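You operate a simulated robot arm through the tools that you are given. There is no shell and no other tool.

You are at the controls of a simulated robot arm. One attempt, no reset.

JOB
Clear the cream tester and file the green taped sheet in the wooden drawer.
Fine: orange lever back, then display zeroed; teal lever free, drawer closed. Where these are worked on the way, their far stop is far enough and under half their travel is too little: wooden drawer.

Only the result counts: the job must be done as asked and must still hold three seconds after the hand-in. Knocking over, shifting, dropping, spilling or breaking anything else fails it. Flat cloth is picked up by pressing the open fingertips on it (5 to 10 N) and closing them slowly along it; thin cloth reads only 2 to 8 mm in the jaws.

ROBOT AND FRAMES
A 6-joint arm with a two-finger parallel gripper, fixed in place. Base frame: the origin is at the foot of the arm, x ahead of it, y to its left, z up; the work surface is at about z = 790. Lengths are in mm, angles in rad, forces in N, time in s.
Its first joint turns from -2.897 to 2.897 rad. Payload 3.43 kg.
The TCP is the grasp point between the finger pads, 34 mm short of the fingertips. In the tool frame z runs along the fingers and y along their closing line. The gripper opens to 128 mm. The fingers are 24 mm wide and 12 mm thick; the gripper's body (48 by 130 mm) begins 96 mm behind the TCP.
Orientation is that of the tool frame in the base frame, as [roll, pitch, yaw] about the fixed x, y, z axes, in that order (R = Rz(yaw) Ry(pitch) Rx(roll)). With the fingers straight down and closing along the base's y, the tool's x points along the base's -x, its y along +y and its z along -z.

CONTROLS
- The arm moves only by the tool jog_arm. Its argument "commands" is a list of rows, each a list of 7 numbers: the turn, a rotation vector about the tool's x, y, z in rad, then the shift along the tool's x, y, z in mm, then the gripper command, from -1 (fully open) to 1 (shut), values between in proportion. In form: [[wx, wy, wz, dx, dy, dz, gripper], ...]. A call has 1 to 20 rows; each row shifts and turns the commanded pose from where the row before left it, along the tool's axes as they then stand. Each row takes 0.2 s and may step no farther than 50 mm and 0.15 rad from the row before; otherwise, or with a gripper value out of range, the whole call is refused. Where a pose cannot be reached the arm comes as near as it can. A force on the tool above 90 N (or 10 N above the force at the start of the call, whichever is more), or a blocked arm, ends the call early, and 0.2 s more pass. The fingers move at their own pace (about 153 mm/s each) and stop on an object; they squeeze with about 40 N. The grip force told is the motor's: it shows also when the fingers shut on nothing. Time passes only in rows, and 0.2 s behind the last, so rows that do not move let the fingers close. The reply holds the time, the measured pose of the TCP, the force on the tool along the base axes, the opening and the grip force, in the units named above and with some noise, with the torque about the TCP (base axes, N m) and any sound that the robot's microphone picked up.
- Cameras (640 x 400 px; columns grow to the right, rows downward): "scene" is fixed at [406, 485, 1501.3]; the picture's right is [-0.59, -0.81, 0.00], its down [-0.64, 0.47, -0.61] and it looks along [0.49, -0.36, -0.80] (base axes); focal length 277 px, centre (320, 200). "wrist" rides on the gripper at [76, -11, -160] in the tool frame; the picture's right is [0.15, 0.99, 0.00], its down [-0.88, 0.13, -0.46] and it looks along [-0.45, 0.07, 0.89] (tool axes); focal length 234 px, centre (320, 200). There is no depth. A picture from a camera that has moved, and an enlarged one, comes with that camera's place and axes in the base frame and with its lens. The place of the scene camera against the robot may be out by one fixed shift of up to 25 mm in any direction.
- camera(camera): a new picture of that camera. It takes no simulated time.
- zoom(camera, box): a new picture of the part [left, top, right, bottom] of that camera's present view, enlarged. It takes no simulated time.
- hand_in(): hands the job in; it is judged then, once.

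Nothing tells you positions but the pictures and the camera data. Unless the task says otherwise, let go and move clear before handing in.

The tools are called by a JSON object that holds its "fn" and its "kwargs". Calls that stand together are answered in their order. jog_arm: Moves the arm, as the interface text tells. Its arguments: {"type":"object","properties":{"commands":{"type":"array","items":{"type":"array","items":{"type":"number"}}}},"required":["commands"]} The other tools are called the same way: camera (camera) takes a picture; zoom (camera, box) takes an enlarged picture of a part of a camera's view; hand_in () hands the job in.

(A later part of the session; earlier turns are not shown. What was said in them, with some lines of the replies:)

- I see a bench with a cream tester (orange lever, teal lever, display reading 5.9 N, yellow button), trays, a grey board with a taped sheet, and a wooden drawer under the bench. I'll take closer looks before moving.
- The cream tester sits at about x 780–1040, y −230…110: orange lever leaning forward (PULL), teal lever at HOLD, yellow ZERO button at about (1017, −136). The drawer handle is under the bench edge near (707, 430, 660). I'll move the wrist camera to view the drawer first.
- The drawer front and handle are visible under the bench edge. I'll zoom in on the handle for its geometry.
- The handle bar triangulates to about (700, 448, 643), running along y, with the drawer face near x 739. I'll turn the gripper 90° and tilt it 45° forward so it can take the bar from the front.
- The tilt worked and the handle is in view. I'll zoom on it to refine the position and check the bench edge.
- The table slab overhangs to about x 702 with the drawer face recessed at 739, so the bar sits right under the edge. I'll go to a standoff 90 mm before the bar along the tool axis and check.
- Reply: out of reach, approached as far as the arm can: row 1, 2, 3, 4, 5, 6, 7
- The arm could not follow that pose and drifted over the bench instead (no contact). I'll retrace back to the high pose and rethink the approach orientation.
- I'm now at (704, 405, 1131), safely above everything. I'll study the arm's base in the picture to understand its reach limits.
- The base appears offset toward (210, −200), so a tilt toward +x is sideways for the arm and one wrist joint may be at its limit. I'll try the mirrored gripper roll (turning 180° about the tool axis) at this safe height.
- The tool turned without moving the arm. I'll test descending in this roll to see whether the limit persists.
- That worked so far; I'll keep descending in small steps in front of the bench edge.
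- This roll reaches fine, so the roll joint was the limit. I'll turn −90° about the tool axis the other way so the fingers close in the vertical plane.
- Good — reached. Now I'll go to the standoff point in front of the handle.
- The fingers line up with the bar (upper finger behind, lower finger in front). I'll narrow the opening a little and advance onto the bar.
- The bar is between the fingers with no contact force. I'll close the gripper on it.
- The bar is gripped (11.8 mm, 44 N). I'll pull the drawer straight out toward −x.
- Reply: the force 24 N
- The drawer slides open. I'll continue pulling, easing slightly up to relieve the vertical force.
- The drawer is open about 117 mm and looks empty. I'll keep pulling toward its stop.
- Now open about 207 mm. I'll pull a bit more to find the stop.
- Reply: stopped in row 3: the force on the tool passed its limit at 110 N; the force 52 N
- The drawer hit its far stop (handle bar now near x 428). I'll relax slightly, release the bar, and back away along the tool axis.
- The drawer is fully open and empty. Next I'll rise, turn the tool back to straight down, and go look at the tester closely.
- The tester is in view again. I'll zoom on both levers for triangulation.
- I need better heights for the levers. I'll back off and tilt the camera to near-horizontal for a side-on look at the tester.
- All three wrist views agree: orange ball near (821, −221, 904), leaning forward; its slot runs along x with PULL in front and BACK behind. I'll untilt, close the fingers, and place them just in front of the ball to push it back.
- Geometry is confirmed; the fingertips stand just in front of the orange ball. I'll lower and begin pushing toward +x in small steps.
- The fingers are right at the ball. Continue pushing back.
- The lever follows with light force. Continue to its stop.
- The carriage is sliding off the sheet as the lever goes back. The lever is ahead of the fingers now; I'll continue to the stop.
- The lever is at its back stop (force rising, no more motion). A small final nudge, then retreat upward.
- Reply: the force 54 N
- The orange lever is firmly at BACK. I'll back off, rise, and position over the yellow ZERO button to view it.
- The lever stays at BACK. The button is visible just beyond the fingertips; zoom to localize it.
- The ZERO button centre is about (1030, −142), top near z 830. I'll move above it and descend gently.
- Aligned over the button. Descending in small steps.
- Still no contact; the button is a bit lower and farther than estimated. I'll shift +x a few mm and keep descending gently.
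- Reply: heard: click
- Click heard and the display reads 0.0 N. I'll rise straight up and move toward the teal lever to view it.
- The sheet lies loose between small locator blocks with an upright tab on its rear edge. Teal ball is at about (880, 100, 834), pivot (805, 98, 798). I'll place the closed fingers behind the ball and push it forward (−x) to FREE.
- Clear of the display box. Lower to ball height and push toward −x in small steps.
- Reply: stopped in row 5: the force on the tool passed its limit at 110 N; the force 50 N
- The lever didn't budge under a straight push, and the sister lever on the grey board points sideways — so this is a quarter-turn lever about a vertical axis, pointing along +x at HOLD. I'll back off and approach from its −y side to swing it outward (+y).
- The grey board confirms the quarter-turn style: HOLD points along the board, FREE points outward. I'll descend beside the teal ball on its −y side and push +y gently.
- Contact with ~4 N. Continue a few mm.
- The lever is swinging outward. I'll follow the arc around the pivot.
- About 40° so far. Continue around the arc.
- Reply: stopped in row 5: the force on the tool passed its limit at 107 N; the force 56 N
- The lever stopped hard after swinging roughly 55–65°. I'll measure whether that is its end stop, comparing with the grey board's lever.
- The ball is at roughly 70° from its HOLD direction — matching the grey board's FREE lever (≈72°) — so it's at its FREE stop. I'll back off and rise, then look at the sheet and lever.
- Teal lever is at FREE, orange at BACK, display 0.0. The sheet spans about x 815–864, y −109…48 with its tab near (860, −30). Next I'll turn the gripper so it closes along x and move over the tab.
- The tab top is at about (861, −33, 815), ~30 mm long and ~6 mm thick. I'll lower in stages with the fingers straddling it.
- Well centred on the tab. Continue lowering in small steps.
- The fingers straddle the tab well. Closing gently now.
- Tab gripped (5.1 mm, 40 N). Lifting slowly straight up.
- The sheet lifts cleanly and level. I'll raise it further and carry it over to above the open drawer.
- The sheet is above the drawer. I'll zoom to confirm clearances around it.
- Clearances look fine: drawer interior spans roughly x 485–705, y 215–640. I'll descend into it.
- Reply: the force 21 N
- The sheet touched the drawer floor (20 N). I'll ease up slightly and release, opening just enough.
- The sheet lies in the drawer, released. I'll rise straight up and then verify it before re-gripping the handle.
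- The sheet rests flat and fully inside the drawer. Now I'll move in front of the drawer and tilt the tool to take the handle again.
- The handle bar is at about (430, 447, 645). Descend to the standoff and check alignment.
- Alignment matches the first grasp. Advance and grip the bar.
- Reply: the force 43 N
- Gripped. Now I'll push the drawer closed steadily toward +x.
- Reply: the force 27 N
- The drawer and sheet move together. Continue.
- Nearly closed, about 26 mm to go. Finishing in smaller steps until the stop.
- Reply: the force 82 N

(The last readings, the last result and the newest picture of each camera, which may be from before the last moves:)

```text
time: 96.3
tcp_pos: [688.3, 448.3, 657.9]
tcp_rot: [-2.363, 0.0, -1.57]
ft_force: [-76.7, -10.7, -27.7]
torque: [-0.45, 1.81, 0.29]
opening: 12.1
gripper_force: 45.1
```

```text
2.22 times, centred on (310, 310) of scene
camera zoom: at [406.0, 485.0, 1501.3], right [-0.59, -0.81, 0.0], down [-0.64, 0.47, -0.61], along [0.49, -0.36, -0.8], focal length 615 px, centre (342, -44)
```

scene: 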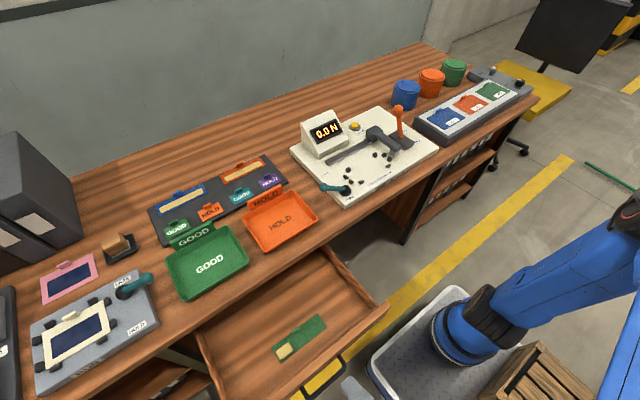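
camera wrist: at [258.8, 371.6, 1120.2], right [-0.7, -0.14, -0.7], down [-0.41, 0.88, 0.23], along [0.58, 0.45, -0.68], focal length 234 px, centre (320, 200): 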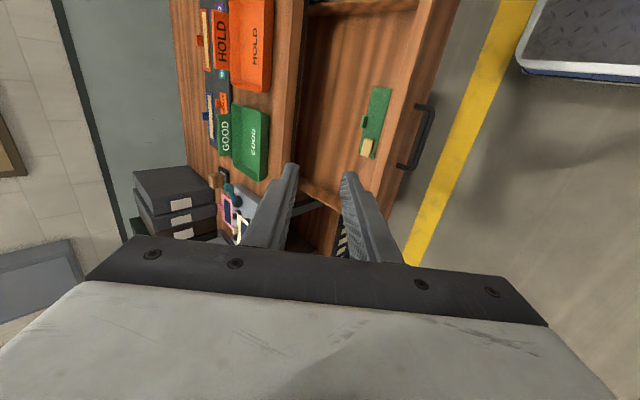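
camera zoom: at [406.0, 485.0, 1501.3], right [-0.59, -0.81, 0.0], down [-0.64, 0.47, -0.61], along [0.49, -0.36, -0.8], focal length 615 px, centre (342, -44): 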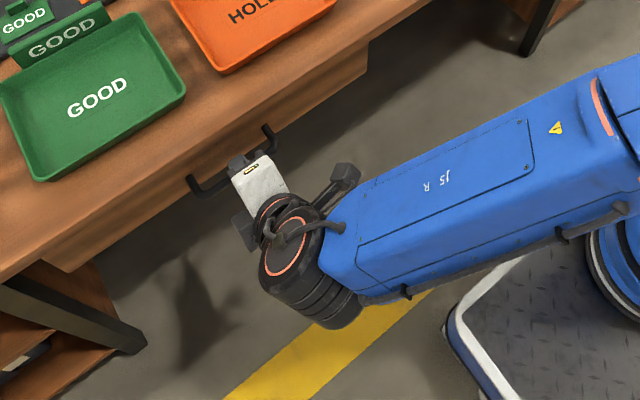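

The drawer is fully closed against its stop. Relax the push slightly, release, and back away.

{"fn": "jog_arm", "kwargs": {"commands": [[0, 0, 0, 0, 0.6, -0.6, 1], [0, 0, 0, 0, 0, 0, 0.8], [0, 0, 0, 0, 0, 0, 0.5], [0, 0, 0, 0, 0, 0, 0.42], [0, 0, 0, 0, 0, 0, 0.42]]}}

{"fn": "zoom", "kwargs": {"camera": "wrist", "box": [220, 60, 460, 260]}}

```text
time: 97.5
tcp_pos: [688.9, 447.7, 661.9]
tcp_rot: [-2.356, 0.002, -1.571]
ft_force: [-1.2, 0.4, 0.3]
torque: [-0.04, 0.0, 0.01]
opening: 37.3
gripper_force: 0.0
```

```text
2.00 times, centred on (340, 160) of wrist
camera zoom: at [585.2, 371.1, 782.3], right [-0.7, -0.14, -0.7], down [-0.41, 0.88, 0.23], along [0.58, 0.45, -0.68], focal length 468 px, centre (280, 280)
```

zoom: 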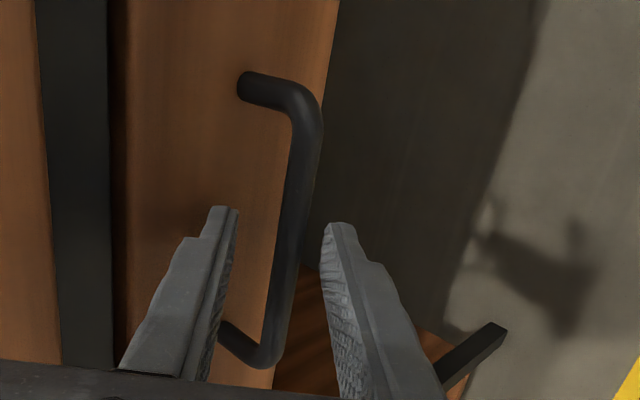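

Released. I'll centre slightly and retreat along the tool axis, then rise.

{"fn": "jog_arm", "kwargs": {"commands": [[0, 0, 0, 0, 4, 0, 0.42], [0, 0, 0, 0, 0, -15, 0.42], [0, 0, 0, 0, 0, -25, 0.42], [0, 0, 0, 0, 0, -35, 0.42], [0, 0, 0, 0, 0, -40, 0.42], [0, 0, 0, 0, -15, -40, 0.42], [0, 0, 0, 0, -30, -30, 0.42], [0, 0, 0, 0, -30, -30, 0.42], [0, 0, 0, 0, -30, -30, 0.42], [0, 0, 0, 0, -30, -30, 0.42]]}}

{"fn": "camera", "kwargs": {"camera": "scene"}}

{"fn": "camera", "kwargs": {"camera": "wrist"}}

{"fn": "zoom", "kwargs": {"camera": "scene", "box": [180, 200, 380, 360]}}

{"fn": "zoom", "kwargs": {"camera": "scene", "box": [280, 90, 450, 215]}}

```text
time: 99.7
tcp_pos: [587.3, 447.0, 948.1]
tcp_rot: [-2.358, 0.0, -1.573]
ft_force: [0.3, -0.5, 0.3]
torque: [-0.02, 0.0, 0.02]
opening: 37.0
gripper_force: 0.2
```

```text
taken
```

scene: 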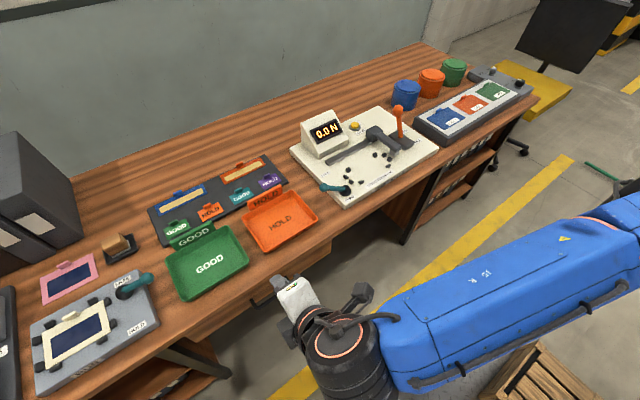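

```text
taken
camera wrist: at [482.7, 371.6, 1069.7], right [-0.7, -0.15, -0.7], down [-0.41, 0.88, 0.23], along [0.58, 0.45, -0.68], focal length 234 px, centre (320, 200)
```

wrist: 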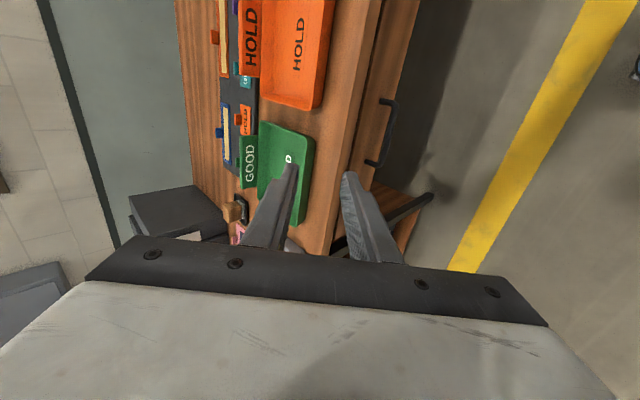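

```text
2.50 times, centred on (280, 280) of scene
camera zoom: at [406.0, 485.0, 1501.3], right [-0.59, -0.81, 0.0], down [-0.64, 0.47, -0.61], along [0.49, -0.36, -0.8], focal length 691 px, centre (420, 0)
```

zoom: 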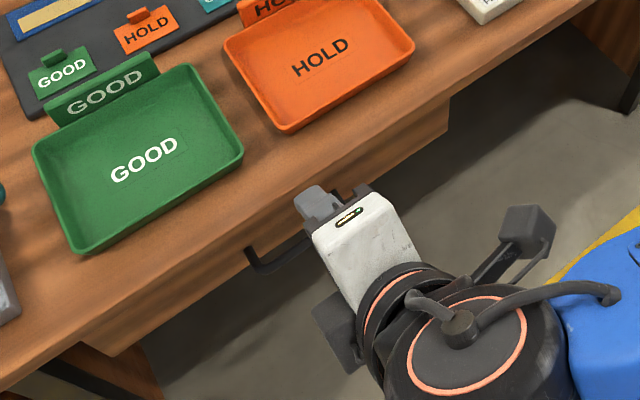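

```text
3.20 times, centred on (365, 152) of scene
camera zoom: at [406.0, 485.0, 1501.3], right [-0.59, -0.81, 0.0], down [-0.64, 0.47, -0.61], along [0.49, -0.36, -0.8], focal length 885 px, centre (176, 352)
```

zoom: 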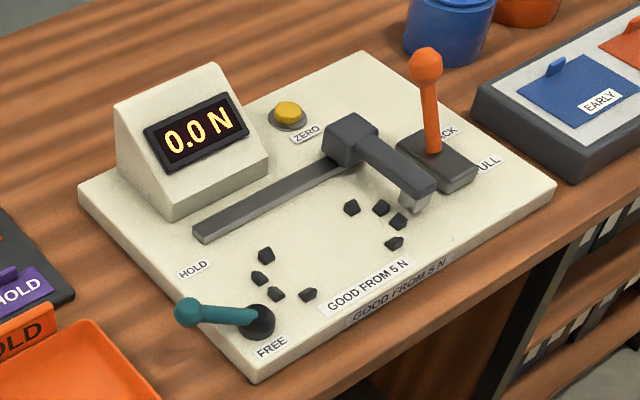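

Everything checks out: the orange lever is at BACK, the display reads 0.0 N and the teal lever is at FREE. The tester is empty, and the sheet is in the closed drawer (handle bar back at x ≈ 701). The arm is clear with nothing held, so I'm handing in.

{"fn": "hand_in", "kwargs": {}}

```text
The job is handed in.
```

The job is handed in. The cream tester is cleared and the green taped sheet is in the wooden drawer, with the drawer shut. I haven't seen the verdict, but my last pictures before handing in showed everything as asked.

- **Orange lever:** pushed back until it hit its stop, and it stayed there.
- **Display:** zeroed after the lever was back. The button clicked and the display reads 0.0 N.
- **Teal lever:** swung to FREE until it stopped. That is about 70° from HOLD, close to the angle of the lever on the grey board, which I took to be at FREE.
- **Sheet:** lifted by its tab, laid flat on the drawer floor and released.
- **Drawer:** pulled out to its far stop, then pushed closed until it stopped.

Three hard pushes tripped the force limit at about 107–110 N: opening the drawer, a first push on the teal lever from the wrong side, and the teal lever's end stop. Nothing appeared to move or break in the pictures afterwards. Early on, an unreachable pose also made the arm drift over the bench, but the force readings showed no contact. The gripper was empty and clear of the bench when I handed in.
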